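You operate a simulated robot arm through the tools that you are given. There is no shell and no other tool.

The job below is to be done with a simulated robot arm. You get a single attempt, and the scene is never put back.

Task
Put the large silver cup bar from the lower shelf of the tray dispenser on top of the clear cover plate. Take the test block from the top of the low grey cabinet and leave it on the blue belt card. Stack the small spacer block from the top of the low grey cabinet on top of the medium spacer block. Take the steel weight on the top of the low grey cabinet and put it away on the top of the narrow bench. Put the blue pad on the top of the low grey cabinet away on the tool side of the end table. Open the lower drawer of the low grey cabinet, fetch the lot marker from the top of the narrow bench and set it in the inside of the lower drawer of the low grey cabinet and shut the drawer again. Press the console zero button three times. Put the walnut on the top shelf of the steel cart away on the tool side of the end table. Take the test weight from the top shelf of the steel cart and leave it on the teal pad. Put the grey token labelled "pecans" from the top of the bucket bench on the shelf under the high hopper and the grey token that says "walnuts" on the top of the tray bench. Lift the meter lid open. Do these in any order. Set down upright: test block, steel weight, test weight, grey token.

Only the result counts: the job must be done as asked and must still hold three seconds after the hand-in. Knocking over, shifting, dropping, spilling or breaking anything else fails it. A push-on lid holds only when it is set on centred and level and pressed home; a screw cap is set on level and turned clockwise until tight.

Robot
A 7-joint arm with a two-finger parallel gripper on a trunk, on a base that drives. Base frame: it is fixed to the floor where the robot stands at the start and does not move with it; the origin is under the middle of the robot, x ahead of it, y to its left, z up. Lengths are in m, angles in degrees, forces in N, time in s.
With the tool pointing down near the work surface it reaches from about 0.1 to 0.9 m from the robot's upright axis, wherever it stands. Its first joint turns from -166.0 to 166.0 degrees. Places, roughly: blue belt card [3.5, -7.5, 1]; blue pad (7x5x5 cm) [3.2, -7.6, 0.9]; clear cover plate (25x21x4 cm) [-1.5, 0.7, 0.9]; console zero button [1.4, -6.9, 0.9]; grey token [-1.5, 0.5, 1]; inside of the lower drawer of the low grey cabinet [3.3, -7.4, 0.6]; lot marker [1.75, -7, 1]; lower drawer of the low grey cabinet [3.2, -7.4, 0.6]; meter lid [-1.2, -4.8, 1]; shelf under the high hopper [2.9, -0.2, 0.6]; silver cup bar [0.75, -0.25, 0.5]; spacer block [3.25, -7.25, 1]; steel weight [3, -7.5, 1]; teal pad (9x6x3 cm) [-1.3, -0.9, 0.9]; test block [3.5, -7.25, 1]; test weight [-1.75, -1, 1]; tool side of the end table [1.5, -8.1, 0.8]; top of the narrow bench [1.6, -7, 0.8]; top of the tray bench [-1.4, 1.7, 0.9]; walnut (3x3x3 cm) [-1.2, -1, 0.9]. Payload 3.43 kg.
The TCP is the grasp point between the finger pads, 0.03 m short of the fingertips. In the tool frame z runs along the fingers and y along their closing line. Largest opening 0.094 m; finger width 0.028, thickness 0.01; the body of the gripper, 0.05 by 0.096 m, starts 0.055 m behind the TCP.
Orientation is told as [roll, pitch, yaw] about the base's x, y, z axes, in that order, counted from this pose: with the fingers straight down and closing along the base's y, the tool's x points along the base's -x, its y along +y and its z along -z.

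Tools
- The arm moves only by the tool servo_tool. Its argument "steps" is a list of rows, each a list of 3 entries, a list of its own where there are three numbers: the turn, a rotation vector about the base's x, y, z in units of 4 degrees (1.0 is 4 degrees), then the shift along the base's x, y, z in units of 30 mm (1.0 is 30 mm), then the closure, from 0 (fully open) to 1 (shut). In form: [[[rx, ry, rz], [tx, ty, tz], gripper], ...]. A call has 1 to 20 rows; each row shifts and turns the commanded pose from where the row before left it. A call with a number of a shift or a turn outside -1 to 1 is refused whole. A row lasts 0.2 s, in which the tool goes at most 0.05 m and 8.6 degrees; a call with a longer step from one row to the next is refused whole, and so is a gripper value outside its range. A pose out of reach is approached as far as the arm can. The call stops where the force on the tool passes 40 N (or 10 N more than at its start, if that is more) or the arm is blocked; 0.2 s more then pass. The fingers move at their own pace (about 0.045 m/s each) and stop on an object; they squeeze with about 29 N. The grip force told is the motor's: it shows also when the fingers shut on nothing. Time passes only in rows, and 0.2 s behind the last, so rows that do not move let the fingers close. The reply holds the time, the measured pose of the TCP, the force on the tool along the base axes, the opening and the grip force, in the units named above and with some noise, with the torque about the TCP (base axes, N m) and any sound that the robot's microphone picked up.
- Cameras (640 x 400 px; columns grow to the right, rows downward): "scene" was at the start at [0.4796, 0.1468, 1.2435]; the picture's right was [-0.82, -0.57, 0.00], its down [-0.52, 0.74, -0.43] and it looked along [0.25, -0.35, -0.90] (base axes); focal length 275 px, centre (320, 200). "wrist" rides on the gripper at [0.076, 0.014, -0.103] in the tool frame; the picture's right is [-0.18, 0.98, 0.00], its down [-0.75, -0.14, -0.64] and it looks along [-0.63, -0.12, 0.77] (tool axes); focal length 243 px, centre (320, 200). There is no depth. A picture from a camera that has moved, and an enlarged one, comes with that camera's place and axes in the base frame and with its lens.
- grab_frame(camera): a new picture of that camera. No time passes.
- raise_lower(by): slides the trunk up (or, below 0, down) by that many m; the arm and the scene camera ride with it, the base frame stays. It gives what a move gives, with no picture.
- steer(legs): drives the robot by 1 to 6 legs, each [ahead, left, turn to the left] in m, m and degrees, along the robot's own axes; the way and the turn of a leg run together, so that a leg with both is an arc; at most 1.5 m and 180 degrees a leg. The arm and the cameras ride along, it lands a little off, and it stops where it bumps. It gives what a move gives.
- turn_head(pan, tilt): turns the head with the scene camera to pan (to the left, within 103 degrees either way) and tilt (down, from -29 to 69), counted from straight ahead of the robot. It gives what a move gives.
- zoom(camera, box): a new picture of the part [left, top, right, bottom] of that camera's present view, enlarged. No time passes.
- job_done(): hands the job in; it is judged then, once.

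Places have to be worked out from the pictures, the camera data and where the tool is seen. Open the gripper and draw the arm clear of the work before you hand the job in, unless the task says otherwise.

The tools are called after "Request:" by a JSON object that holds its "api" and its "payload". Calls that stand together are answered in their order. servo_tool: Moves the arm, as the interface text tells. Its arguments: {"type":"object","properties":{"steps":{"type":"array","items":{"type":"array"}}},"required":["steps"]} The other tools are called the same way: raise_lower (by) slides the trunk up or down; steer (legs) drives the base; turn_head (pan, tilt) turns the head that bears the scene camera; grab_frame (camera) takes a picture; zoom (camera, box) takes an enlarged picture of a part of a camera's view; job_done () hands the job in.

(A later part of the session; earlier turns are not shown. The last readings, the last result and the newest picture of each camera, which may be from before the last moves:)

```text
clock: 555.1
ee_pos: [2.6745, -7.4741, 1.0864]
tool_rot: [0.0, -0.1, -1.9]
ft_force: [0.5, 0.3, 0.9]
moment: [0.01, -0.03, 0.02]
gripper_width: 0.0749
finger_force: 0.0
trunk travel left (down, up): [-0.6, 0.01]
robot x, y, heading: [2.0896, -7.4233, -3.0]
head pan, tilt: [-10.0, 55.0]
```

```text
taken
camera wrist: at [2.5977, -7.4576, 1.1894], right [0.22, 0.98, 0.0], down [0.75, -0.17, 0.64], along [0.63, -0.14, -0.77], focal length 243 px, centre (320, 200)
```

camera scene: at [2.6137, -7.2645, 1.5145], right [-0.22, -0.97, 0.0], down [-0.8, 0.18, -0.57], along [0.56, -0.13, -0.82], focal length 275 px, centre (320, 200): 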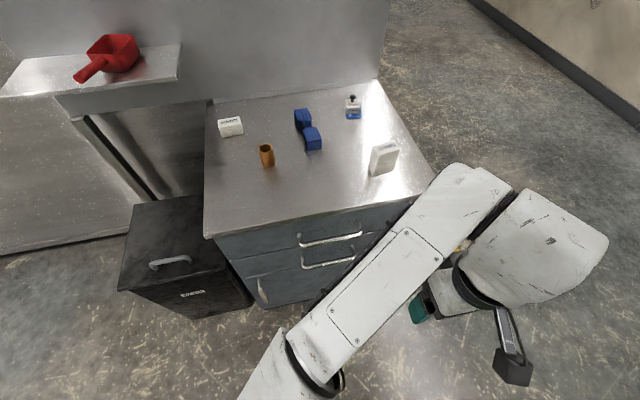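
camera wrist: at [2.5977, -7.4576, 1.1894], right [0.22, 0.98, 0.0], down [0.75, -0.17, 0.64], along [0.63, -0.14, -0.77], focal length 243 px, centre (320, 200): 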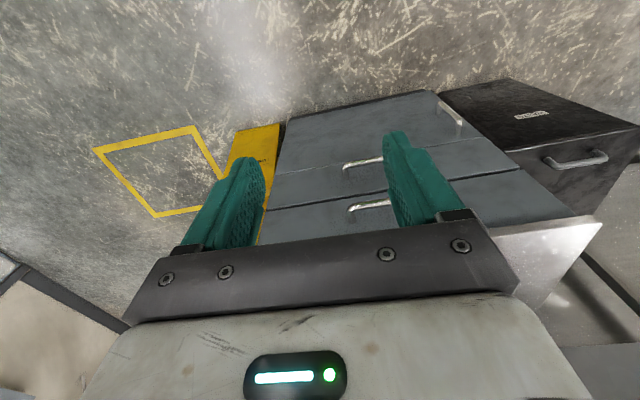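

The lower drawer's handle is at about x 2.98, y -7.39, z 0.58 (upper one at z≈0.78). I lower the trunk 0.35 m and look again.

Request:
{"api": "raise_lower", "payload": {"by": -0.35}}

Request:
{"api": "turn_head", "payload": {"pan": -10, "tilt": 45}}

Request:
{"api": "grab_frame", "payload": {"camera": "scene"}}

Request:
{"api": "grab_frame", "payload": {"camera": "wrist"}}

```text
clock: 558.5
ee_pos: [2.6739, -7.4746, 0.7366]
tool_rot: [0.0, -0.1, -1.9]
ft_force: [0.0, -0.1, 0.1]
moment: [-0.01, -0.02, 0.0]
gripper_width: 0.0751
finger_force: 0.1
trunk travel left (down, up): [-0.25, 0.36]
robot x, y, heading: [2.0878, -7.4234, -2.8]
head pan, tilt: [-10.0, 55.0]
```

```text
clock: 559.2
ee_pos: [2.6733, -7.4748, 0.736]
tool_rot: [0.0, -0.2, -1.8]
ft_force: [-0.1, 0.1, -0.3]
moment: [0.02, -0.03, 0.01]
gripper_width: 0.075
finger_force: 0.1
trunk travel left (down, up): [-0.25, 0.36]
robot x, y, heading: [2.085, -7.4204, -3.1]
head pan, tilt: [-10.0, 45.0]
```

```text
taken
camera scene: at [2.6226, -7.2666, 1.1778], right [-0.22, -0.97, 0.0], down [-0.69, 0.16, -0.71], along [0.69, -0.16, -0.71], focal length 275 px, centre (320, 200)
```

scene: 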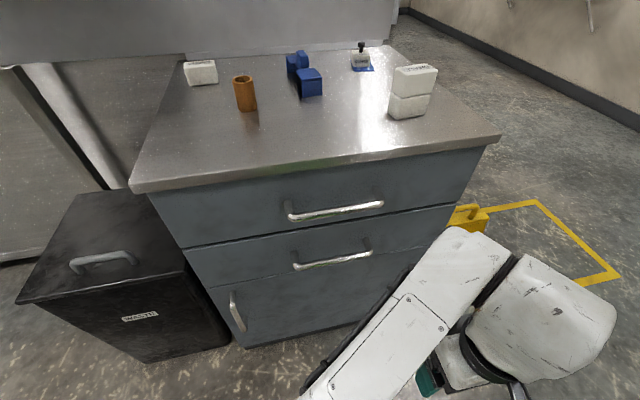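

```text
taken
camera wrist: at [2.5977, -7.4576, 0.8395], right [0.22, 0.98, 0.0], down [0.75, -0.17, 0.64], along [0.63, -0.14, -0.77], focal length 243 px, centre (320, 200)
```

wrist: 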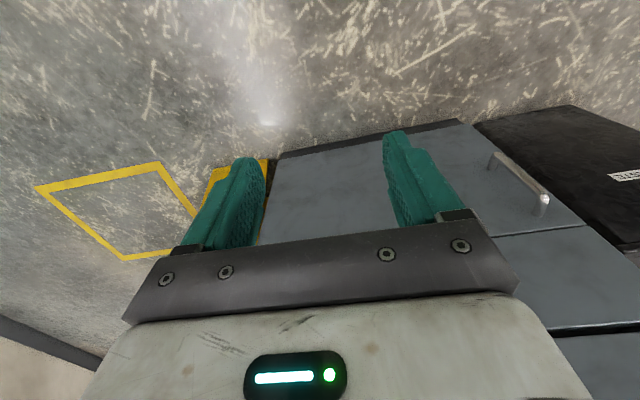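

Triangulated: the lower handle bar runs from y -7.289 to -7.461 at x≈2.952, z≈0.638. I move the tool to a standoff and pitch it forward to horizontal.

Request:
{"api": "servo_tool", "payload": {"steps": [[[0, -1, 0], [0.7, 0.6, 0], 0], [[0, -1, 0], [0.7, 0.6, 0], 0], [[0, -1, 0], [0.7, 0.6, -0.3], 0], [[0, -1, 0], [0.7, 0.6, -0.3], 0], [[0, -1, 0], [0.7, 0.6, -0.3], 0], [[0, -1, 0], [0.5, 0.3, -0.3], 0], [[0, -1, 0], [0, 0, 0], 0], [[0, -1, 0], [0, 0, 0], 0], [[0, -1, 0], [0, 0, 0], 0], [[0, -1, 0], [0, 0, 0], 0], [[0, -1, 0], [0, 0, 0], 0], [[0, -1, 0], [0, 0, 0], 0], [[0, 0, 0], [0, 0, 0], 0]]}}

Request:
{"api": "grab_frame", "payload": {"camera": "wrist"}}

```text
clock: 562.0
ee_pos: [2.7941, -7.3752, 0.7008]
tool_rot: [2.2, -48.1, -3.0]
ft_force: [0.1, 0.4, -1.2]
moment: [0.0, 0.0, -0.02]
gripper_width: 0.094
finger_force: 0.1
trunk travel left (down, up): [-0.25, 0.36]
robot x, y, heading: [2.0909, -7.425, -2.9]
head pan, tilt: [-10.0, 45.0]
```

```text
taken
camera wrist: at [2.6667, -7.3589, 0.7133], right [0.15, 0.98, 0.16], down [0.02, -0.17, 0.99], along [0.99, -0.14, -0.04], focal length 243 px, centre (320, 200)
```

wrist: 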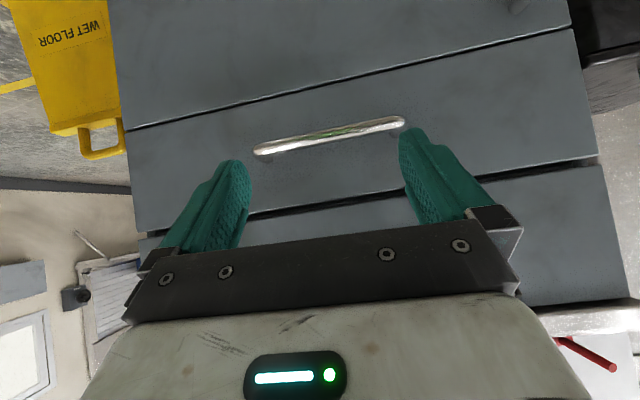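

At −48° it works; the handle is centred ahead. I continue to pitch to horizontal.

Request:
{"api": "servo_tool", "payload": {"steps": [[[0, -1, 0], [0, 0, 0], 0], [[0, -1, 0], [0, 0, 0], 0], [[0, -1, 0], [0, 0, 0], 0], [[0, -1, 0], [0, 0, 0], 0], [[0, -1, 0], [0, 0, 0], 0], [[0, -1, 0], [0, 0, 0], 0], [[0, -1, 0], [0, 0, 0], 0], [[0, -1, 0], [0, 0, 0], 0], [[0, -1, 0], [0, 0, 0], 0], [[0, -1, 0], [0, 0, 0], 0], [[0, 0, 0], [0, 0, 0], 0]]}}

Request:
{"api": "grab_frame", "payload": {"camera": "scene"}}

```text
clock: 564.4
ee_pos: [2.7937, -7.3752, 0.7013]
tool_rot: [46.0, -87.3, -46.2]
ft_force: [-0.2, -0.1, 1.1]
moment: [0.04, 0.01, 0.0]
gripper_width: 0.094
finger_force: 0.0
trunk travel left (down, up): [-0.25, 0.36]
robot x, y, heading: [2.0915, -7.4255, -2.8]
head pan, tilt: [-10.0, 45.0]
```

```text
taken
camera scene: at [2.6225, -7.2666, 1.1779], right [-0.22, -0.97, 0.0], down [-0.69, 0.16, -0.71], along [0.69, -0.16, -0.71], focal length 275 px, centre (320, 200)
```

scene: 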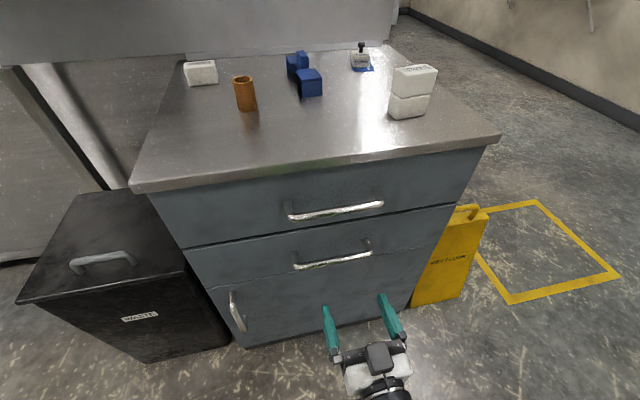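

The tool is horizontal. Now I roll it 90° about its axis so the fingers close vertically.

Request:
{"api": "servo_tool", "payload": {"steps": [[[1, 0, 0], [0, 0, 0], 0.3], [[1, 0, 0], [0, 0, 0], 0.3], [[1, 0, 0], [0, 0, 0], 0.3], [[1, 0, 0], [0, 0, 0], 0.3], [[1, 0, 0], [0, 0, 0], 0.3], [[1, 0, 0], [0, 0, 0], 0.3], [[1, 0, 0], [0, 0, 0], 0.3], [[1, 0, 0], [0, 0, 0], 0.3], [[1, 0, 0], [0, 0, 0], 0.3], [[1, 0, 0], [0, 0, 0], 0.3], [[1, 0, 0], [0, 0, 0], 0.3], [[1, 0, 0], [0, 0, 0], 0.3], [[1, 0, 0], [0, 0, 0], 0.3], [[1, 0, 0], [0, 0, 0], 0.3], [[1, 0, 0], [0, 0, 0], 0.3], [[1, 0, 0], [0, 0, 0], 0.3], [[1, 0, 0], [0, 0, 0], 0.3], [[1, 0, 0], [0, 0, 0], 0.3], [[1, 0, 0], [0, 0, 0], 0.3], [[1, 0, 0], [0, 0, 0], 0.3]]}}

Request:
{"api": "servo_tool", "payload": {"steps": [[[1, 0, 0], [0, 0, 0], 0.3], [[1, 0, 0], [0, 0, 0], 0.3], [[0.5, 0, 0], [0, 0, 0], 0.3], [[0, 0, 0], [0, 0, 0], 0.3]]}}

Request:
{"api": "grab_frame", "payload": {"camera": "wrist"}}

Request:
{"api": "grab_frame", "payload": {"camera": "scene"}}

```text
clock: 568.6
ee_pos: [2.7946, -7.3759, 0.7005]
tool_rot: [89.6, -8.0, -88.1]
ft_force: [0.7, -0.1, 1.7]
moment: [0.02, -0.01, 0.02]
gripper_width: 0.0656
finger_force: 0.1
trunk travel left (down, up): [-0.25, 0.36]
robot x, y, heading: [2.0881, -7.4225, -3.0]
head pan, tilt: [-10.0, 45.0]
```

```text
clock: 569.6
ee_pos: [2.7949, -7.3764, 0.7009]
tool_rot: [90.0, 2.0, -88.0]
ft_force: [0.0, -0.4, -0.2]
moment: [-0.02, 0.0, -0.03]
gripper_width: 0.0656
finger_force: 0.1
trunk travel left (down, up): [-0.25, 0.36]
robot x, y, heading: [2.0902, -7.4224, -2.5]
head pan, tilt: [-10.0, 45.0]
```

```text
taken
camera wrist: at [2.6888, -7.3032, 0.7183], right [0.01, -0.22, 0.98], down [-0.62, -0.77, -0.17], along [0.79, -0.6, -0.14], focal length 243 px, centre (320, 200)
```

wrist: 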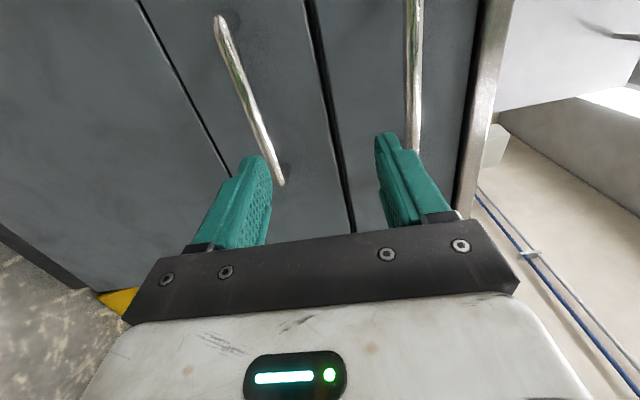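

```text
taken
camera scene: at [2.6225, -7.2666, 1.1779], right [-0.22, -0.97, 0.0], down [-0.69, 0.16, -0.71], along [0.69, -0.16, -0.71], focal length 275 px, centre (320, 200)
```

scene: 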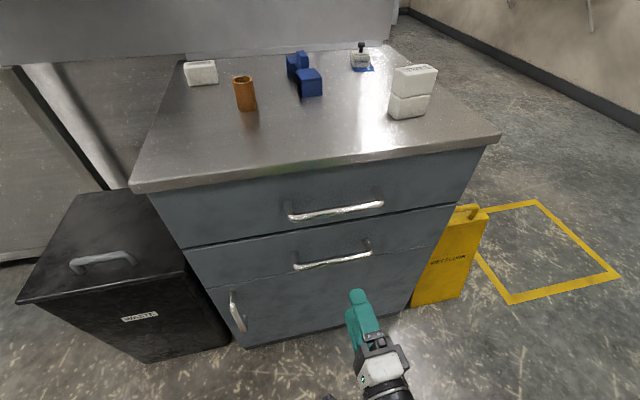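

Handle bar confirmed at z≈0.632. I lower to that height and advance so the bar lies between the fingers.

Request:
{"api": "servo_tool", "payload": {"steps": [[[0, 0, 0], [0, 0, -0.8], 0.3], [[0, 0, 0], [0, 0, -0.8], 0.3], [[0, 0, 0], [0, 0, -0.7], 0.3], [[0, 0, 0], [0.8, 0, 0], 0.3], [[0, 0, 0], [0.8, 0, 0], 0.3], [[0, 0, 0], [0.8, 0, 0], 0.3], [[0, 0, 0], [0, 0, 0], 0.3]]}}

Request:
{"api": "grab_frame", "payload": {"camera": "wrist"}}

Request:
{"api": "grab_frame", "payload": {"camera": "scene"}}

```text
clock: 571.2
ee_pos: [2.8736, -7.3725, 0.6408]
tool_rot: [89.8, 1.9, -88.1]
ft_force: [1.0, -0.5, -0.9]
moment: [-0.03, 0.01, 0.01]
gripper_width: 0.0657
finger_force: 0.0
out of reach, approached as far as the arm can: row 2, 3
trunk travel left (down, up): [-0.25, 0.36]
robot x, y, heading: [2.09, -7.425, -3.0]
head pan, tilt: [-10.0, 45.0]
```

```text
taken
camera wrist: at [2.7696, -7.3007, 0.6589], right [0.01, -0.22, 0.98], down [-0.62, -0.77, -0.17], along [0.79, -0.6, -0.14], focal length 243 px, centre (320, 200)
```

wrist: 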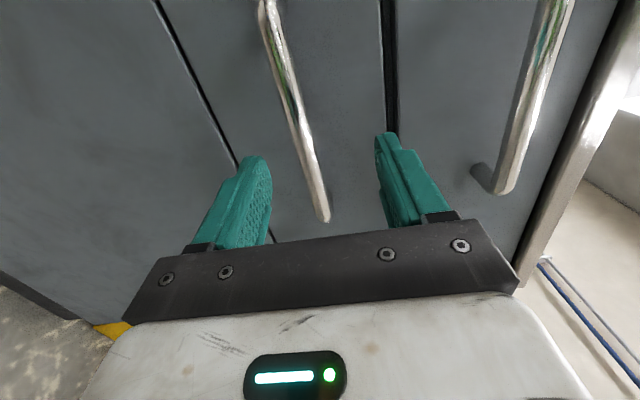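

```text
taken
camera scene: at [2.6226, -7.2666, 1.1779], right [-0.22, -0.97, 0.0], down [-0.69, 0.16, -0.71], along [0.69, -0.16, -0.71], focal length 275 px, centre (320, 200)
```

scene: 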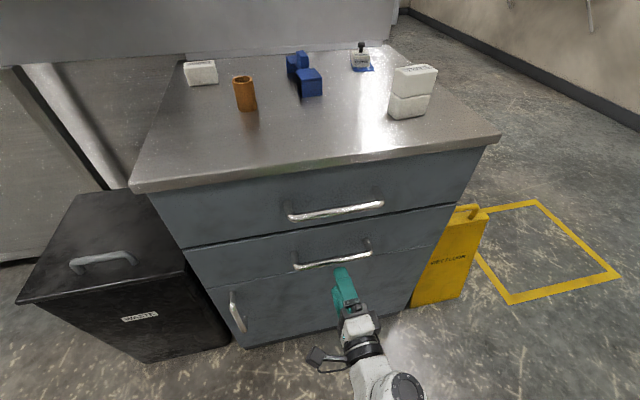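

The bar is 1.4 cm below the finger centre. I lower the trunk by 1.3 cm and advance 7 cm.

Request:
{"api": "raise_lower", "payload": {"by": -0.013}}

Request:
{"api": "servo_tool", "payload": {"steps": [[[0, 0, 0], [0.7, 0, 0], 0.3], [[0, 0, 0], [0.7, 0, 0], 0.3], [[0, 0, 0], [0.6, 0, 0], 0.3], [[0, 0, 0], [0.3, 0, 0], 0.3], [[0, 0, 0], [0, 0, 0], 0.3]]}}

Request:
{"api": "grab_frame", "payload": {"camera": "wrist"}}

```text
clock: 571.8
ee_pos: [2.8742, -7.3734, 0.6289]
tool_rot: [89.9, 1.8, -88.2]
ft_force: [0.2, 0.1, 1.0]
moment: [0.05, 0.0, 0.01]
gripper_width: 0.066
finger_force: 0.2
trunk travel left (down, up): [-0.237, 0.373]
robot x, y, heading: [2.0907, -7.4238, -2.7]
head pan, tilt: [-10.0, 45.0]
```

```text
clock: 573.0
ee_pos: [2.9425, -7.3736, 0.628]
tool_rot: [89.9, 1.9, -88.2]
ft_force: [0.1, 0.2, 0.6]
moment: [0.03, 0.02, 0.01]
gripper_width: 0.0657
finger_force: 0.0
trunk travel left (down, up): [-0.237, 0.373]
robot x, y, heading: [2.0861, -7.4235, -3.0]
head pan, tilt: [-10.0, 45.0]
```

```text
taken
camera wrist: at [2.838, -7.3011, 0.6458], right [0.01, -0.22, 0.98], down [-0.62, -0.77, -0.17], along [0.79, -0.6, -0.14], focal length 243 px, centre (320, 200)
```

wrist: 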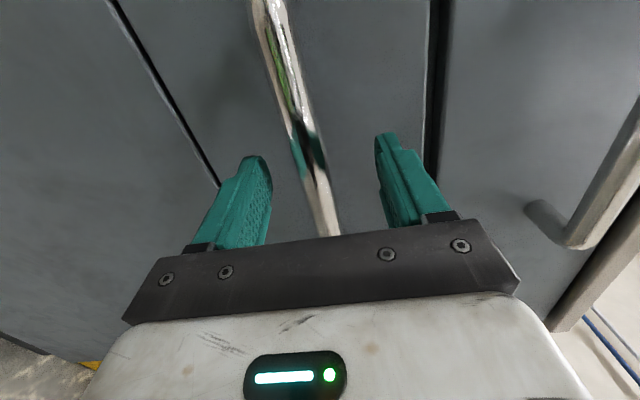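

The bar runs between the fingers. I close on it.

Request:
{"api": "servo_tool", "payload": {"steps": [[[0, 0, 0], [0, 0, 0], 0.6], [[0, 0, 0], [0, 0, 0], 0.9], [[0, 0, 0], [0, 0, 0], 1], [[0, 0, 0], [0, 0, 0], 1], [[0, 0, 0], [0, 0, 0], 1]]}}

Request:
{"api": "grab_frame", "payload": {"camera": "wrist"}}

```text
clock: 574.2
ee_pos: [2.9425, -7.3714, 0.6248]
tool_rot: [89.7, 1.7, -88.1]
ft_force: [-0.7, 2.0, -27.3]
moment: [-1.2, 0.43, -0.21]
gripper_width: 0.0184
finger_force: 44.8
trunk travel left (down, up): [-0.237, 0.373]
robot x, y, heading: [2.0908, -7.4211, -2.9]
head pan, tilt: [-10.0, 45.0]
```

```text
taken
camera wrist: at [2.8376, -7.301, 0.643], right [0.01, -0.21, 0.98], down [-0.62, -0.77, -0.16], along [0.79, -0.6, -0.14], focal length 243 px, centre (320, 200)
```

wrist: 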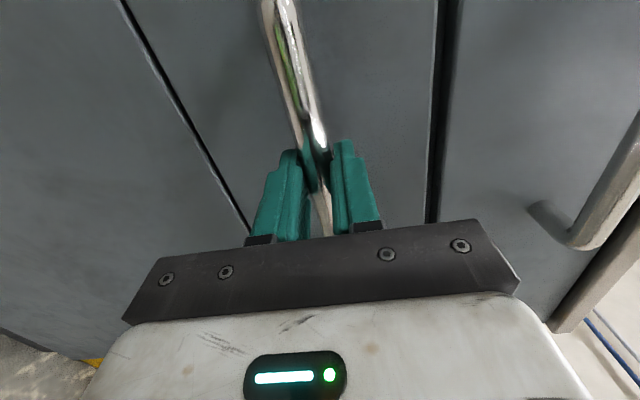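

Gripped, with a vertical strain of 27 N. I lower the trunk 4 mm to relieve it, then pull the drawer.

Request:
{"api": "raise_lower", "payload": {"by": -0.004}}

Request:
{"api": "servo_tool", "payload": {"steps": [[[0, 0, 0], [-0.2, 0, 0], 1], [[0, 0, 0], [-0.4, 0, 0], 1], [[0, 0, 0], [-0.5, 0, 0], 1], [[0, 0, 0], [-0.5, 0, 0], 1], [[0, 0, 0], [0, 0, 0], 1]]}}

Request:
{"api": "grab_frame", "payload": {"camera": "scene"}}

```text
clock: 574.7
ee_pos: [2.9427, -7.3733, 0.625]
tool_rot: [90.1, 1.8, -88.1]
ft_force: [-8.2, 0.6, -12.3]
moment: [-1.41, 0.21, 0.47]
gripper_width: 0.0182
finger_force: 45.1
trunk travel left (down, up): [-0.233, 0.377]
robot x, y, heading: [2.0907, -7.4215, -2.8]
head pan, tilt: [-10.0, 45.0]
```

```text
clock: 575.9
ee_pos: [2.8947, -7.3732, 0.6255]
tool_rot: [90.1, 1.8, -88.1]
ft_force: [0.1, 3.6, -6.4]
moment: [-1.26, 0.02, -0.63]
gripper_width: 0.0186
finger_force: 45.1
trunk travel left (down, up): [-0.233, 0.377]
robot x, y, heading: [2.092, -7.4231, -2.9]
head pan, tilt: [-10.0, 45.0]
```

```text
taken
camera scene: at [2.6227, -7.2663, 1.1608], right [-0.22, -0.97, 0.0], down [-0.69, 0.16, -0.71], along [0.69, -0.16, -0.71], focal length 275 px, centre (320, 200)
```

scene: 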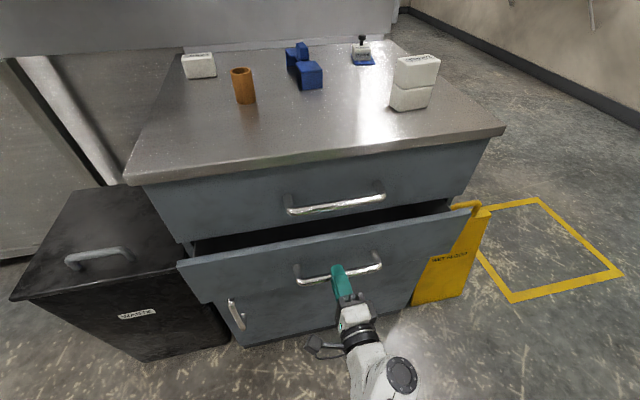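

The drawer opens easily. I pull further to about 23 cm.

Request:
{"api": "servo_tool", "payload": {"steps": [[[0, 0, 0], [-0.6, 0, 0], 1], [[0, 0, 0], [-0.6, 0, 0], 1], [[0, 0, 0], [-0.6, 0, 0], 1], [[0, 0, 0], [-0.6, 0, 0], 1], [[0, 0, 0], [-0.6, 0, 0], 1], [[0, 0, 0], [-0.6, 0, 0], 1], [[0, 0, 0], [-0.6, 0, 0], 1], [[0, 0, 0], [-0.6, 0, 0], 1], [[0, 0, 0], [-0.6, 0, 0], 1], [[0, 0, 0], [-0.6, 0, 0], 1], [[0, 0, 0], [0, 0, 0], 1]]}}

Request:
{"api": "grab_frame", "payload": {"camera": "scene"}}

```text
clock: 578.3
ee_pos: [2.7989, -7.3727, 0.6256]
tool_rot: [89.5, 1.7, -88.2]
ft_force: [-1.4, 6.1, -37.9]
moment: [-1.28, 0.52, -0.5]
gripper_width: 0.0184
finger_force: 45.3
out of reach, approached as far as the arm can: row 6, 7, 8, 9, 10
trunk travel left (down, up): [-0.233, 0.377]
robot x, y, heading: [2.0897, -7.4224, -2.8]
head pan, tilt: [-10.0, 45.0]
```

```text
taken
camera scene: at [2.6234, -7.2664, 1.1602], right [-0.22, -0.97, 0.0], down [-0.69, 0.16, -0.71], along [0.69, -0.16, -0.71], focal length 275 px, centre (320, 200)
```

scene: 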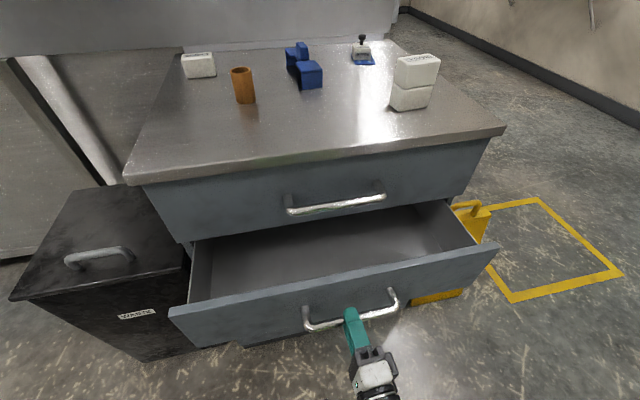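

The arm cannot come nearer in this pose; the drawer is out about 15 cm. Before moving the base I check the space behind the robot.

Request:
{"api": "raise_lower", "payload": {"by": -0.005}}

Request:
{"api": "turn_head", "payload": {"pan": 103, "tilt": 60}}

Request:
{"api": "grab_frame", "payload": {"camera": "scene"}}

Request:
{"api": "turn_head", "payload": {"pan": -103, "tilt": 50}}

Request:
{"api": "grab_frame", "payload": {"camera": "scene"}}

```text
clock: 578.9
ee_pos: [2.8001, -7.3737, 0.6251]
tool_rot: [90.1, 1.8, -88.0]
ft_force: [1.5, 4.9, -13.7]
moment: [-1.39, 0.24, 0.5]
gripper_width: 0.0184
finger_force: 45.2
trunk travel left (down, up): [-0.228, 0.382]
robot x, y, heading: [2.0861, -7.4229, -2.9]
head pan, tilt: [-10.0, 45.0]
```

```text
clock: 580.8
ee_pos: [2.7999, -7.3729, 0.6247]
tool_rot: [90.1, 1.9, -88.1]
ft_force: [0.8, 8.0, 13.4]
moment: [-1.25, -0.25, -0.03]
gripper_width: 0.0184
finger_force: 45.1
trunk travel left (down, up): [-0.228, 0.382]
robot x, y, heading: [2.0879, -7.4232, -2.7]
head pan, tilt: [103.0, 60.0]
```

```text
taken
camera scene: at [2.5312, -7.1826, 1.1366], right [0.98, 0.18, 0.0], down [0.15, -0.85, -0.5], along [-0.09, 0.49, -0.87], focal length 275 px, centre (320, 200)
```

scene: 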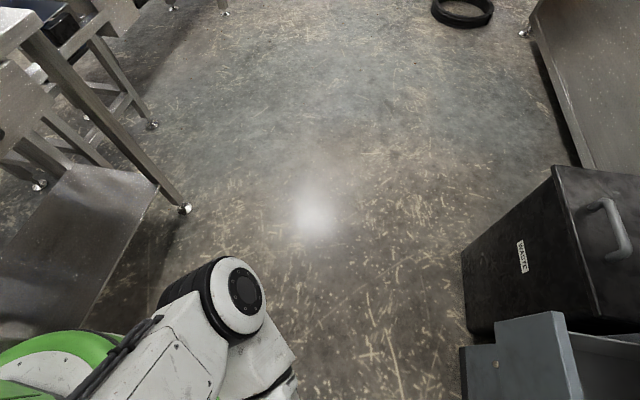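

```text
clock: 583.8
ee_pos: [2.7996, -7.3739, 0.6248]
tool_rot: [90.2, 2.0, -88.0]
ft_force: [-0.7, 7.4, 25.2]
moment: [-1.26, -0.4, 0.17]
gripper_width: 0.0184
finger_force: 45.2
trunk travel left (down, up): [-0.228, 0.382]
robot x, y, heading: [2.0911, -7.4257, -3.0]
head pan, tilt: [-103.0, 50.0]
```

```text
taken
camera scene: at [2.5216, -7.3224, 1.1493], right [-0.96, 0.27, 0.0], down [0.21, 0.74, -0.64], along [-0.18, -0.62, -0.77], focal length 275 px, centre (320, 200)
```

scene: 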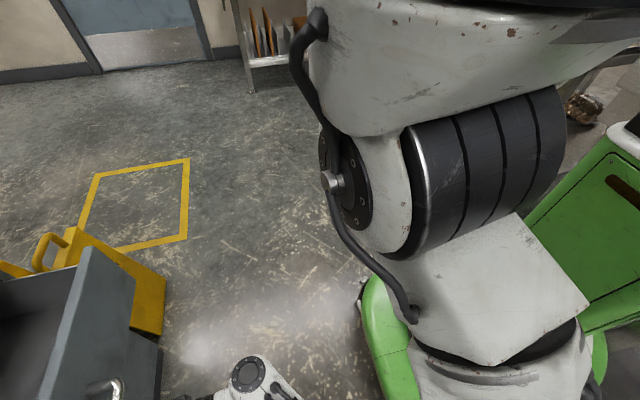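

The bench is close behind the base, so I don't back up. The fingers straddle the bar above and below, so I open them and slide sideways (−y) off the handle's end, then lift.

Request:
{"api": "servo_tool", "payload": {"steps": [[[0, 0, 0], [0, 0, 0], 0.6], [[0, 0, 0], [0, 0, 0], 0.4], [[0, 0, 0], [0, 0, 0], 0.4], [[0, 0, 0], [0, 0, 0], 0.4]]}}

Request:
{"api": "turn_head", "payload": {"pan": -15, "tilt": 55}}

Request:
{"api": "grab_frame", "payload": {"camera": "wrist"}}

Request:
{"api": "grab_frame", "payload": {"camera": "scene"}}

```text
clock: 584.8
ee_pos: [2.7998, -7.3729, 0.6237]
tool_rot: [89.9, 1.9, -88.1]
ft_force: [-0.1, -0.1, 0.6]
moment: [0.0, 0.02, 0.02]
gripper_width: 0.0563
finger_force: 0.0
trunk travel left (down, up): [-0.228, 0.382]
robot x, y, heading: [2.0919, -7.4208, -2.8]
head pan, tilt: [-103.0, 50.0]
```

```text
clock: 586.4
ee_pos: [2.7996, -7.3735, 0.6244]
tool_rot: [89.9, 1.8, -88.1]
ft_force: [0.6, -1.0, 0.7]
moment: [-0.01, -0.03, 0.01]
gripper_width: 0.0564
finger_force: 0.1
trunk travel left (down, up): [-0.228, 0.382]
robot x, y, heading: [2.0898, -7.4237, -2.8]
head pan, tilt: [-15.0, 55.0]
```

```text
taken
camera wrist: at [2.6943, -7.3011, 0.6412], right [0.01, -0.22, 0.98], down [-0.62, -0.77, -0.17], along [0.79, -0.6, -0.14], focal length 243 px, centre (320, 200)
```

wrist: 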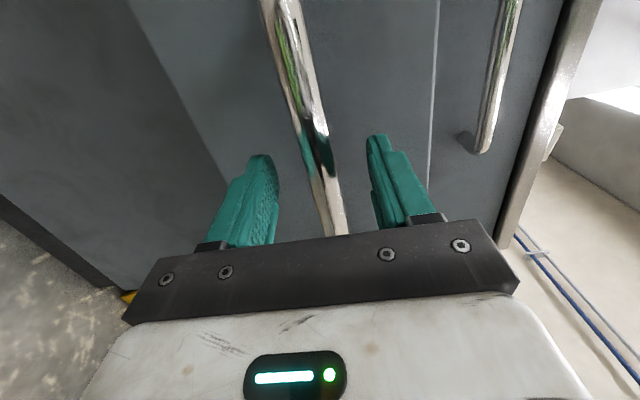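

```text
taken
camera scene: at [2.6119, -7.2706, 1.1425], right [-0.31, -0.95, 0.0], down [-0.78, 0.25, -0.57], along [0.55, -0.18, -0.82], focal length 275 px, centre (320, 200)
```

scene: 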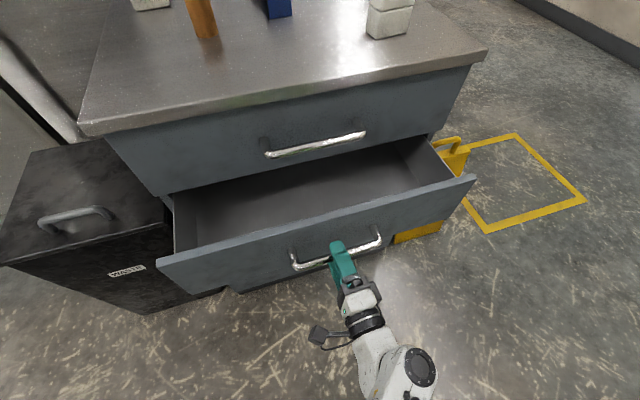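

The bar is centred between the open fingers. I slide −13.5 cm in y past the handle end, then lift.

Request:
{"api": "servo_tool", "payload": {"steps": [[[0, 0, 0], [0, -0.6, 0], 0.4], [[0, 0, 0], [0, -0.8, 0], 0.4], [[0, 0, 0], [0, -0.8, 0], 0.4], [[0, 0, 0], [0, -0.8, 0], 0.4], [[0, 0, 0], [0, -0.8, 0], 0.4], [[0, 0, 0], [0, -0.8, 0], 0.4], [[0, 0, 0], [0, 0, 0], 0.4]]}}

Request:
{"api": "grab_frame", "payload": {"camera": "scene"}}

```text
clock: 588.0
ee_pos: [2.8016, -7.5104, 0.6267]
tool_rot: [90.0, 2.0, -88.1]
ft_force: [-0.4, -0.3, 0.7]
moment: [0.02, 0.02, 0.01]
gripper_width: 0.0563
finger_force: 0.1
out of reach, approached as far as the arm can: row 1
trunk travel left (down, up): [-0.228, 0.382]
robot x, y, heading: [2.0884, -7.4229, -2.8]
head pan, tilt: [-15.0, 55.0]
```

```text
taken
camera scene: at [2.6119, -7.2706, 1.1425], right [-0.31, -0.95, 0.0], down [-0.78, 0.25, -0.57], along [0.55, -0.18, -0.82], focal length 275 px, centre (320, 200)
```

scene: 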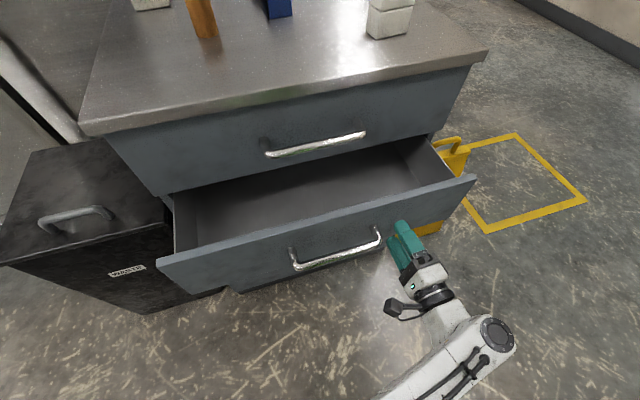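

Clear of the handle. I lift and rotate the tool back to pointing down (about y).

Request:
{"api": "servo_tool", "payload": {"steps": [[[0, 0, 0], [0, 0, 1], 0.4], [[0, 0, 0], [0, 0, 1], 0.4], [[0, 0, 0], [0, 0, 1], 0.4], [[0, 0, 0], [0, 0, 1], 0.4], [[0, 1, 0], [0, 0, 1], 0.4], [[0, 1, 0], [-0.5, 0, 0.5], 0.4], [[0, 1, 0], [-0.5, 0, 0], 0.4], [[0, 1, 0], [-0.5, 0, 0], 0.4], [[0, 1, 0], [-0.5, 0, 0], 0.4], [[0, 1, 0], [0, 0, 0], 0.4], [[0, 1, 0], [0, 0, 0], 0.4], [[0, 1, 0], [0, 0, 0], 0.4], [[0, 1, 0], [0, 0, 0], 0.4], [[0, 1, 0], [0, 0, 0], 0.4], [[0, 1, 0], [0, 0, 0], 0.4], [[0, 1, 0], [0, 0, 0], 0.4], [[0, 1, 0], [0, 0, 0], 0.4], [[0, 1, 0], [0, 0, 0], 0.4], [[0, 1, 0], [0, 0, 0], 0.4], [[0, 1, 0], [0, 0, 0], 0.4]]}}

Request:
{"api": "servo_tool", "payload": {"steps": [[[0, 1, 0], [0, 0, 0], 0.4], [[0, 1, 0], [0, 0, 0], 0.4], [[0, 1, 0], [0, 0, 0], 0.4], [[0, 1, 0], [0, 0, 0], 0.4], [[0, 1, 0], [0, 0, 0], 0.4], [[0, 1, 0], [0, 0, 0], 0.4], [[0, 0.5, 0], [0, 0, 0], 0.4], [[0, 0, 0], [0, 0, 0], 0.4]]}}

Request:
{"api": "grab_frame", "payload": {"camera": "scene"}}

```text
clock: 592.2
ee_pos: [2.7799, -7.5298, 0.7557]
tool_rot: [25.9, 2.7, -92.4]
ft_force: [0.3, 0.4, 0.3]
moment: [-0.01, 0.01, 0.01]
gripper_width: 0.0565
finger_force: 0.0
out of reach, approached as far as the arm can: row 5, 6, 7, 8, 9
trunk travel left (down, up): [-0.228, 0.382]
robot x, y, heading: [2.0917, -7.4253, -3.0]
head pan, tilt: [-15.0, 55.0]
```

```text
clock: 594.0
ee_pos: [2.7822, -7.5203, 0.7551]
tool_rot: [-0.1, 1.9, -91.9]
ft_force: [0.5, -0.4, -0.8]
moment: [0.04, 0.02, 0.0]
gripper_width: 0.0568
finger_force: 0.0
trunk travel left (down, up): [-0.228, 0.382]
robot x, y, heading: [2.0894, -7.4248, -2.7]
head pan, tilt: [-15.0, 55.0]
```

```text
taken
camera scene: at [2.612, -7.2706, 1.1424], right [-0.31, -0.95, 0.0], down [-0.78, 0.25, -0.57], along [0.55, -0.18, -0.82], focal length 275 px, centre (320, 200)
```

scene: 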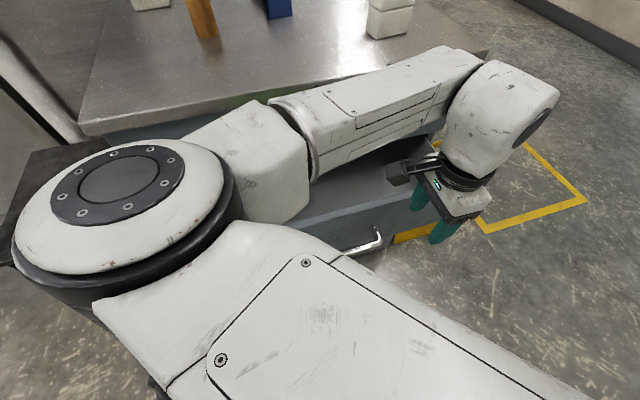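

The arm has folded into another posture with the forearm close to the cabinet front. I raise the trunk to get it clear before going on.

Request:
{"api": "raise_lower", "payload": {"by": 0.3}}

Request:
{"api": "grab_frame", "payload": {"camera": "scene"}}

Request:
{"api": "grab_frame", "payload": {"camera": "wrist"}}

```text
clock: 597.0
ee_pos: [2.7818, -7.5208, 1.0549]
tool_rot: [-0.1, 1.9, -91.9]
ft_force: [-0.3, 0.9, 0.3]
moment: [0.02, 0.01, -0.01]
gripper_width: 0.0564
finger_force: 0.0
trunk travel left (down, up): [-0.528, 0.082]
robot x, y, heading: [2.0892, -7.4236, -3.1]
head pan, tilt: [-15.0, 55.0]
```

```text
taken
camera scene: at [2.6121, -7.2706, 1.4424], right [-0.31, -0.95, 0.0], down [-0.78, 0.25, -0.57], along [0.55, -0.18, -0.82], focal length 275 px, centre (320, 200)
```

scene: 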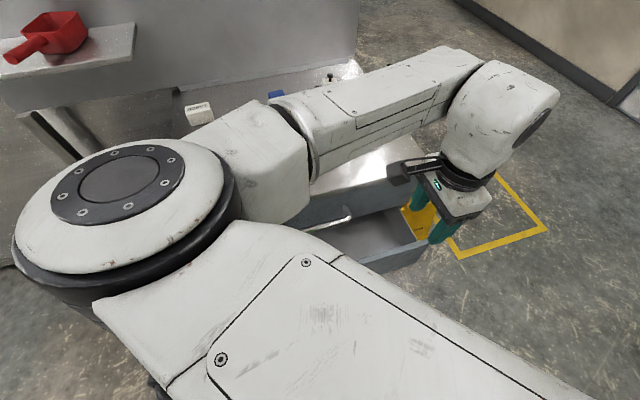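

```text
taken
camera wrist: at [2.7984, -7.4483, 1.1601], right [0.98, -0.22, -0.01], down [-0.17, -0.77, 0.62], along [-0.14, -0.6, -0.79], focal length 243 px, centre (320, 200)
```

wrist: 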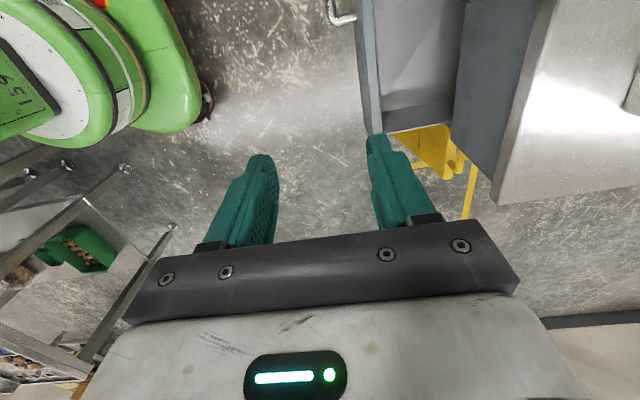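

Clear now. I turn the tool back to yaw ≈0 up here, where there is room.

Request:
{"api": "servo_tool", "payload": {"steps": [[[0, 0, 1], [-0.3, 0, 0], 1], [[0, 0, 1], [-0.3, 0, 0], 1], [[0, 0, 1], [-0.3, 0, 0], 1], [[0, 0, 1], [0, 0, 0], 1], [[0, 0, 1], [0, 0, 0], 1], [[0, 0, 1], [0, 0, 0], 1], [[0, 0, 1], [0, 0, 0], 1], [[0, 0, 1], [0, 0, 0], 1], [[0, 0, 1], [0, 0, 0], 1], [[0, 0, 1], [0, 0, 0], 1], [[0, 0, 1], [0, 0, 0], 1], [[0, 0, 1], [0, 0, 0], 1], [[0, 0, 1], [0, 0, 0], 1], [[0, 0, 1], [0, 0, 0], 1], [[0, 0, 1], [0, 0, 0], 1], [[0, 0, 1], [0, 0, 0], 1], [[0, 0, 1], [0, 0, 0], 1], [[0, 0, 1], [0, 0, 0], 1], [[0, 0, 1], [0, 0, 0], 1], [[0, 0, 1], [0, 0, 0], 1]]}}

Request:
{"api": "servo_tool", "payload": {"steps": [[[0, 0, 1], [0, 0, 0], 1], [[0, 0, 1], [0, 0, 0], 1], [[0, 0, 1], [0, 0, 0], 1], [[0, 0, 0], [0, 0, 0], 1]]}}

Request:
{"api": "grab_frame", "payload": {"camera": "scene"}}

Request:
{"api": "grab_frame", "payload": {"camera": "wrist"}}

```text
clock: 601.2
ee_pos: [2.7546, -7.5203, 1.0539]
tool_rot: [-0.1, 1.9, -11.9]
ft_force: [0.1, 0.2, -0.2]
moment: [0.0, 0.0, -0.01]
gripper_width: 0.0
finger_force: 28.9
trunk travel left (down, up): [-0.528, 0.082]
robot x, y, heading: [2.0902, -7.4232, -2.8]
head pan, tilt: [-15.0, 55.0]
```

```text
clock: 602.2
ee_pos: [2.7547, -7.5207, 1.0563]
tool_rot: [-0.1, 1.9, 0.1]
ft_force: [0.3, 0.1, 0.7]
moment: [0.0, -0.02, -0.02]
gripper_width: 0.0
finger_force: 28.5
trunk travel left (down, up): [-0.528, 0.082]
robot x, y, heading: [2.0898, -7.4212, -3.0]
head pan, tilt: [-15.0, 55.0]
```

```text
taken
camera scene: at [2.612, -7.2706, 1.4424], right [-0.31, -0.95, 0.0], down [-0.78, 0.25, -0.57], along [0.55, -0.18, -0.82], focal length 275 px, centre (320, 200)
```

scene: 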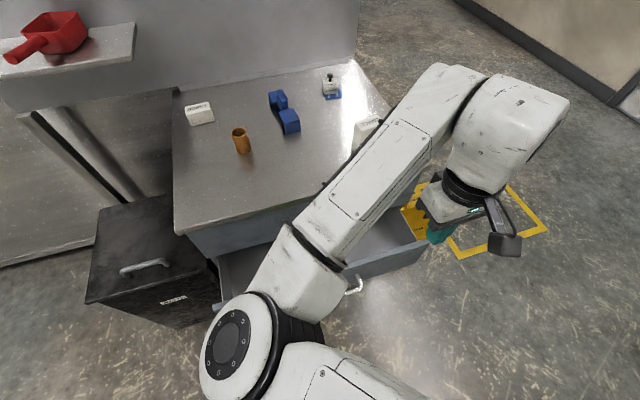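

```text
taken
camera wrist: at [2.6815, -7.5061, 1.1602], right [0.18, 0.98, -0.01], down [0.77, -0.14, 0.62], along [0.61, -0.12, -0.79], focal length 243 px, centre (320, 200)
```

wrist: 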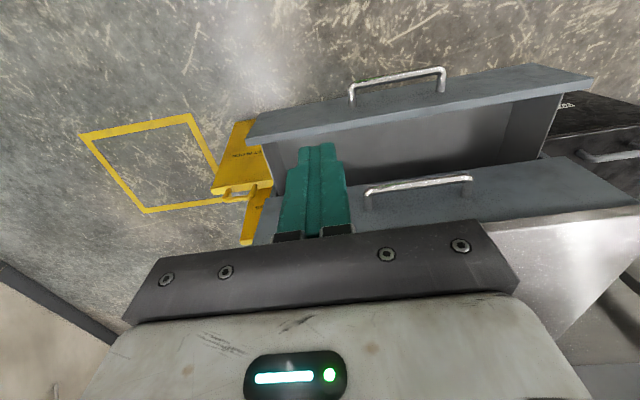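

The arm is back in its usual posture. I'll hook the closed fingers inside the drawer front to pull it further: first line up at x≈2.885, y≈-7.55 above, then lower the trunk.

Request:
{"api": "servo_tool", "payload": {"steps": [[[0, -0.475, 0], [0.9, -0.2, 0], 1], [[0, 0, 0], [0.9, -0.2, 0], 1], [[0, 0, 0], [0.9, -0.2, 0], 1], [[0, 0, 0], [0.9, -0.2, 0], 1], [[0, 0, 0], [0.74, -0.2, 0], 1], [[0, 0, 0], [0, 0, 0], 1]]}}

Request:
{"api": "raise_lower", "payload": {"by": -0.22}}

Request:
{"api": "grab_frame", "payload": {"camera": "wrist"}}

Request:
{"api": "turn_head", "payload": {"pan": -25, "tilt": 50}}

Request:
{"api": "grab_frame", "payload": {"camera": "scene"}}

```text
clock: 603.6
ee_pos: [2.8857, -7.5494, 1.054]
tool_rot: [0.0, 0.0, 0.2]
ft_force: [-0.3, -0.1, -0.4]
moment: [0.0, 0.02, -0.02]
gripper_width: 0.0
finger_force: 29.0
trunk travel left (down, up): [-0.528, 0.082]
robot x, y, heading: [2.0886, -7.4215, -3.0]
head pan, tilt: [-15.0, 55.0]
```

```text
clock: 605.9
ee_pos: [2.8851, -7.55, 0.8338]
tool_rot: [0.0, 0.0, 0.0]
ft_force: [0.3, 0.9, -0.4]
moment: [0.0, 0.02, 0.02]
gripper_width: 0.0
finger_force: 29.0
trunk travel left (down, up): [-0.308, 0.302]
robot x, y, heading: [2.0886, -7.4267, -2.9]
head pan, tilt: [-15.0, 55.0]
```

```text
taken
camera wrist: at [2.8086, -7.5354, 0.9372], right [0.18, 0.98, 0.0], down [0.75, -0.14, 0.64], along [0.63, -0.12, -0.77], focal length 243 px, centre (320, 200)
```

wrist: 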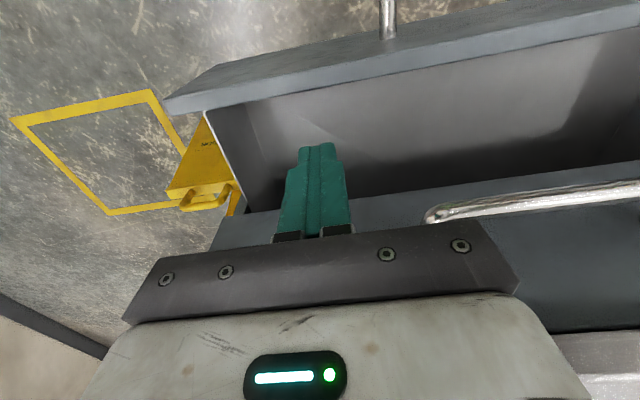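

```text
clock: 606.7
ee_pos: [2.8845, -7.5495, 0.8352]
tool_rot: [-0.1, 0.0, 0.1]
ft_force: [-0.4, 1.0, -0.1]
moment: [-0.03, -0.03, 0.01]
gripper_width: 0.0002
finger_force: 29.2
trunk travel left (down, up): [-0.308, 0.302]
robot x, y, heading: [2.0882, -7.4247, -3.1]
head pan, tilt: [-25.0, 50.0]
```

```text
taken
camera scene: at [2.6115, -7.2845, 1.2289], right [-0.47, -0.88, 0.0], down [-0.68, 0.36, -0.64], along [0.57, -0.3, -0.77], focal length 275 px, centre (320, 200)
```

scene: 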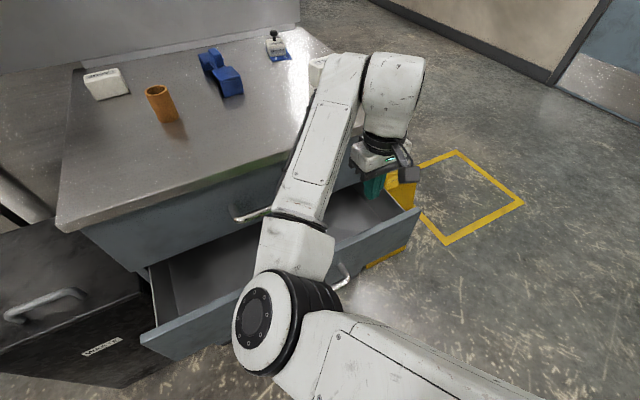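

The panel's inner edge is at x≈2.874. I tilt the tool 20° forward so the body keeps away from the cabinet edge, shift to x≈2.90, and lower.

Request:
{"api": "servo_tool", "payload": {"steps": [[[0, -1, 0], [0.1, 0, 0], 1], [[0, -1, 0], [0.1, 0, 0], 1], [[0, -1, 0], [0.1, 0, 0], 1], [[0, -1, 0], [0.1, 0, 0], 1], [[0, -1, 0], [0.1, 0, 0], 1], [[0, 0, 0], [0, 0, 0], 1]]}}

Request:
{"api": "raise_lower", "payload": {"by": -0.1}}

Request:
{"api": "grab_frame", "payload": {"camera": "wrist"}}

Request:
{"api": "grab_frame", "payload": {"camera": "scene"}}

```text
clock: 608.1
ee_pos: [2.9021, -7.5496, 0.8335]
tool_rot: [-0.1, -20.2, 0.1]
ft_force: [0.5, 0.4, 0.6]
moment: [0.02, -0.01, 0.0]
gripper_width: 0.0001
finger_force: 28.6
trunk travel left (down, up): [-0.308, 0.302]
robot x, y, heading: [2.0918, -7.4269, -2.9]
head pan, tilt: [-25.0, 50.0]
```

```text
clock: 609.4
ee_pos: [2.9002, -7.5488, 0.7343]
tool_rot: [-0.1, -20.0, 0.1]
ft_force: [0.0, 0.3, 0.1]
moment: [-0.02, -0.01, -0.01]
gripper_width: 0.0
finger_force: 29.0
trunk travel left (down, up): [-0.208, 0.402]
robot x, y, heading: [2.0903, -7.4245, -3.1]
head pan, tilt: [-25.0, 50.0]
```

```text
taken
camera wrist: at [2.7934, -7.5351, 0.8047], right [0.17, 0.98, 0.06], down [0.49, -0.14, 0.86], along [0.86, -0.12, -0.5], focal length 243 px, centre (320, 200)
```

wrist: 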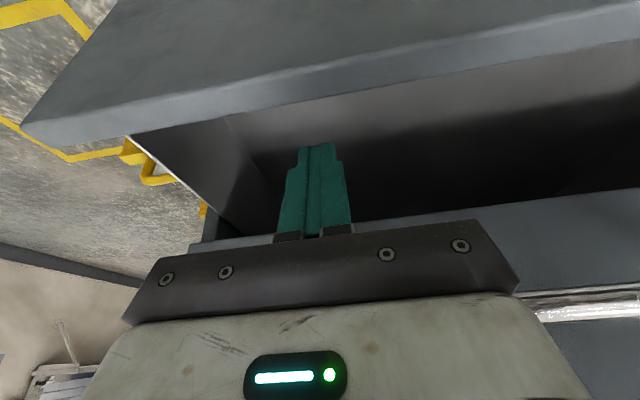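

```text
taken
camera scene: at [2.6114, -7.2845, 1.129], right [-0.47, -0.88, 0.0], down [-0.68, 0.36, -0.64], along [0.57, -0.3, -0.77], focal length 275 px, centre (320, 200)
```

scene: 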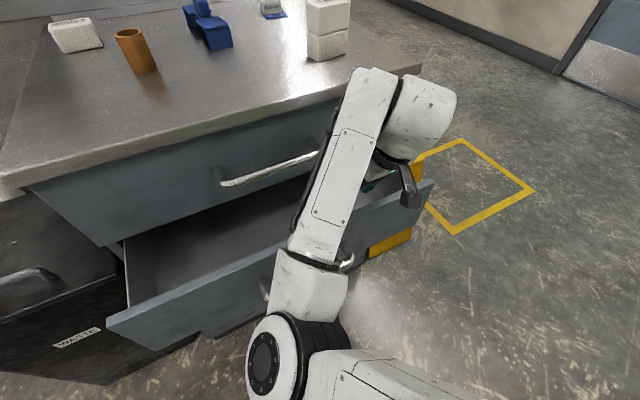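

I shift 1.2 cm further in and lower 5 cm so the fingers reach behind the panel.

Request:
{"api": "servo_tool", "payload": {"steps": [[[0, 0, 0], [0.42, 0, 0], 1], [[0, 0, 0], [0, 0, -0.6], 1], [[0, 0, 0], [0, 0, -0.6], 1], [[0, 0, 0], [0, 0, -0.5], 1], [[0, 0, 0], [0, 0, 0], 1]]}}

Request:
{"api": "grab_frame", "payload": {"camera": "wrist"}}

```text
clock: 610.6
ee_pos: [2.9138, -7.5484, 0.6814]
tool_rot: [-0.3, -20.0, 0.1]
ft_force: [0.3, -0.6, 0.6]
moment: [0.03, 0.01, 0.04]
gripper_width: 0.0
finger_force: 29.4
trunk travel left (down, up): [-0.208, 0.402]
robot x, y, heading: [2.0882, -7.4246, -2.9]
head pan, tilt: [-25.0, 50.0]
```

```text
taken
camera wrist: at [2.8068, -7.5344, 0.7519], right [0.17, 0.98, 0.06], down [0.49, -0.14, 0.86], along [0.86, -0.12, -0.5], focal length 243 px, centre (320, 200)
```

wrist: 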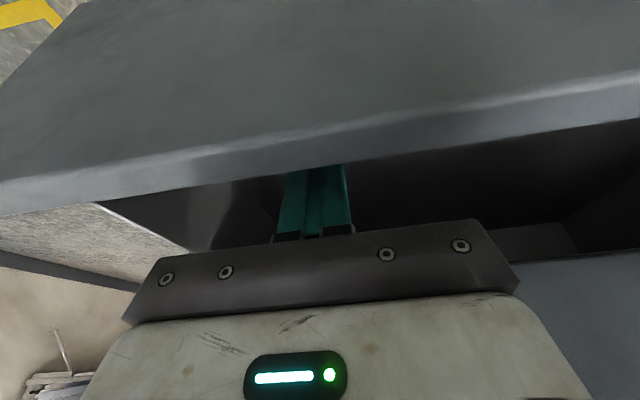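

The fingertips are behind the panel now. I pull back gently.

Request:
{"api": "servo_tool", "payload": {"steps": [[[0, 0, 0], [-0.4, 0, 0], 1], [[0, 0, 0], [-0.5, 0, 0], 1], [[0, 0, 0], [-0.5, 0, 0], 1], [[0, 0, 0], [-0.5, 0, 0], 1], [[0, 0, 0], [-0.5, 0, 0], 1], [[0, 0, 0], [-0.5, 0, 0], 1], [[0, 0, 0], [-0.5, 0, 0], 1], [[0, 0, 0], [-0.5, 0, 0], 1], [[0, 0, 0], [0, 0, 0], 1]]}}

Request:
{"api": "grab_frame", "payload": {"camera": "scene"}}

```text
clock: 612.6
ee_pos: [2.7956, -7.5494, 0.6823]
tool_rot: [0.0, -20.0, 0.0]
ft_force: [0.3, -0.2, -0.7]
moment: [0.0, -0.05, 0.01]
gripper_width: 0.0
finger_force: 29.2
trunk travel left (down, up): [-0.208, 0.402]
robot x, y, heading: [2.0913, -7.4265, -2.9]
head pan, tilt: [-25.0, 50.0]
```

```text
taken
camera scene: at [2.6114, -7.2845, 1.129], right [-0.47, -0.88, 0.0], down [-0.68, 0.36, -0.64], along [0.57, -0.3, -0.77], focal length 275 px, centre (320, 200)
```

scene: 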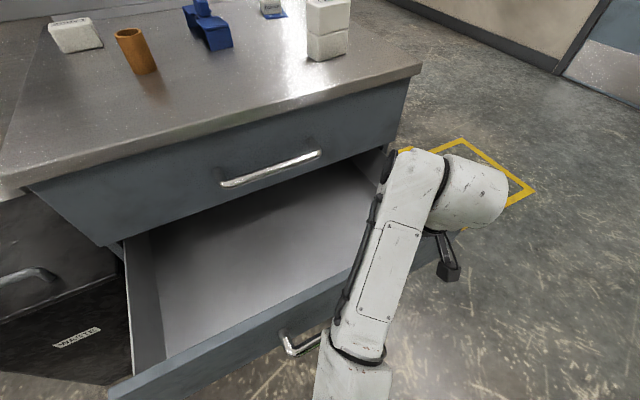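

The drawer is wide open. I lift out, raise the trunk, draw the arm in, step to the middle of the aisle and turn to the bench.

Request:
{"api": "servo_tool", "payload": {"steps": [[[0, 0, 0], [0.3, 0, 0.4], 1], [[0, 0, 0], [0, 0, 1], 1], [[0, 0, 0], [0, 0, 1], 1], [[0, 0, 0], [-0.5, 0, 1], 1], [[0, 0, 0], [0, 0, 0], 1]]}}

Request:
{"api": "raise_lower", "payload": {"by": 0.35}}

Request:
{"api": "servo_tool", "payload": {"steps": [[[0, 1, 0], [-0.6, 0.3, 0], 1], [[0, 1, 0], [-0.6, 0.3, 0], 1], [[0, 1, 0], [-0.6, 0.3, 0], 1], [[0, 1, 0], [-0.6, 0.3, 0], 1], [[0, 1, 0], [-0.6, 0.3, 0], 1], [[0, 0, 0], [-0.6, 0.3, 0], 1], [[0, 0, 0], [0, 0, 0], 1]]}}

Request:
{"api": "steer", "payload": {"legs": [[0.21, 0, 3]]}}

```text
clock: 613.8
ee_pos: [2.7894, -7.5465, 0.7835]
tool_rot: [-0.1, -20.0, 0.1]
ft_force: [0.2, 0.2, -0.3]
moment: [0.04, -0.01, -0.03]
gripper_width: 0.0
finger_force: 28.8
trunk travel left (down, up): [-0.208, 0.402]
robot x, y, heading: [2.0868, -7.4211, -2.9]
head pan, tilt: [-25.0, 50.0]
```

```text
clock: 617.2
ee_pos: [2.7898, -7.5467, 1.1326]
tool_rot: [-0.2, -20.0, 0.1]
ft_force: [-0.4, 0.0, -0.6]
moment: [-0.01, 0.01, -0.02]
gripper_width: 0.0001
finger_force: 28.8
trunk travel left (down, up): [-0.558, 0.052]
robot x, y, heading: [2.089, -7.4226, -2.8]
head pan, tilt: [-25.0, 50.0]
```

```text
clock: 618.8
ee_pos: [2.6807, -7.4936, 1.1336]
tool_rot: [-0.1, 0.1, 0.1]
ft_force: [-0.2, 0.5, 0.0]
moment: [-0.02, -0.01, -0.02]
gripper_width: 0.0
finger_force: 28.8
trunk travel left (down, up): [-0.558, 0.052]
robot x, y, heading: [2.0913, -7.4206, -2.8]
head pan, tilt: [-25.0, 50.0]
```

```text
clock: 620.5
ee_pos: [2.8945, -7.4651, 1.1337]
tool_rot: [-0.1, 0.0, 3.2]
ft_force: [0.6, 0.0, 0.0]
moment: [-0.01, 0.03, 0.01]
gripper_width: 0.0002
finger_force: 28.7
trunk travel left (down, up): [-0.558, 0.052]
robot x, y, heading: [2.3002, -7.4308, 0.6]
head pan, tilt: [-25.0, 50.0]
```

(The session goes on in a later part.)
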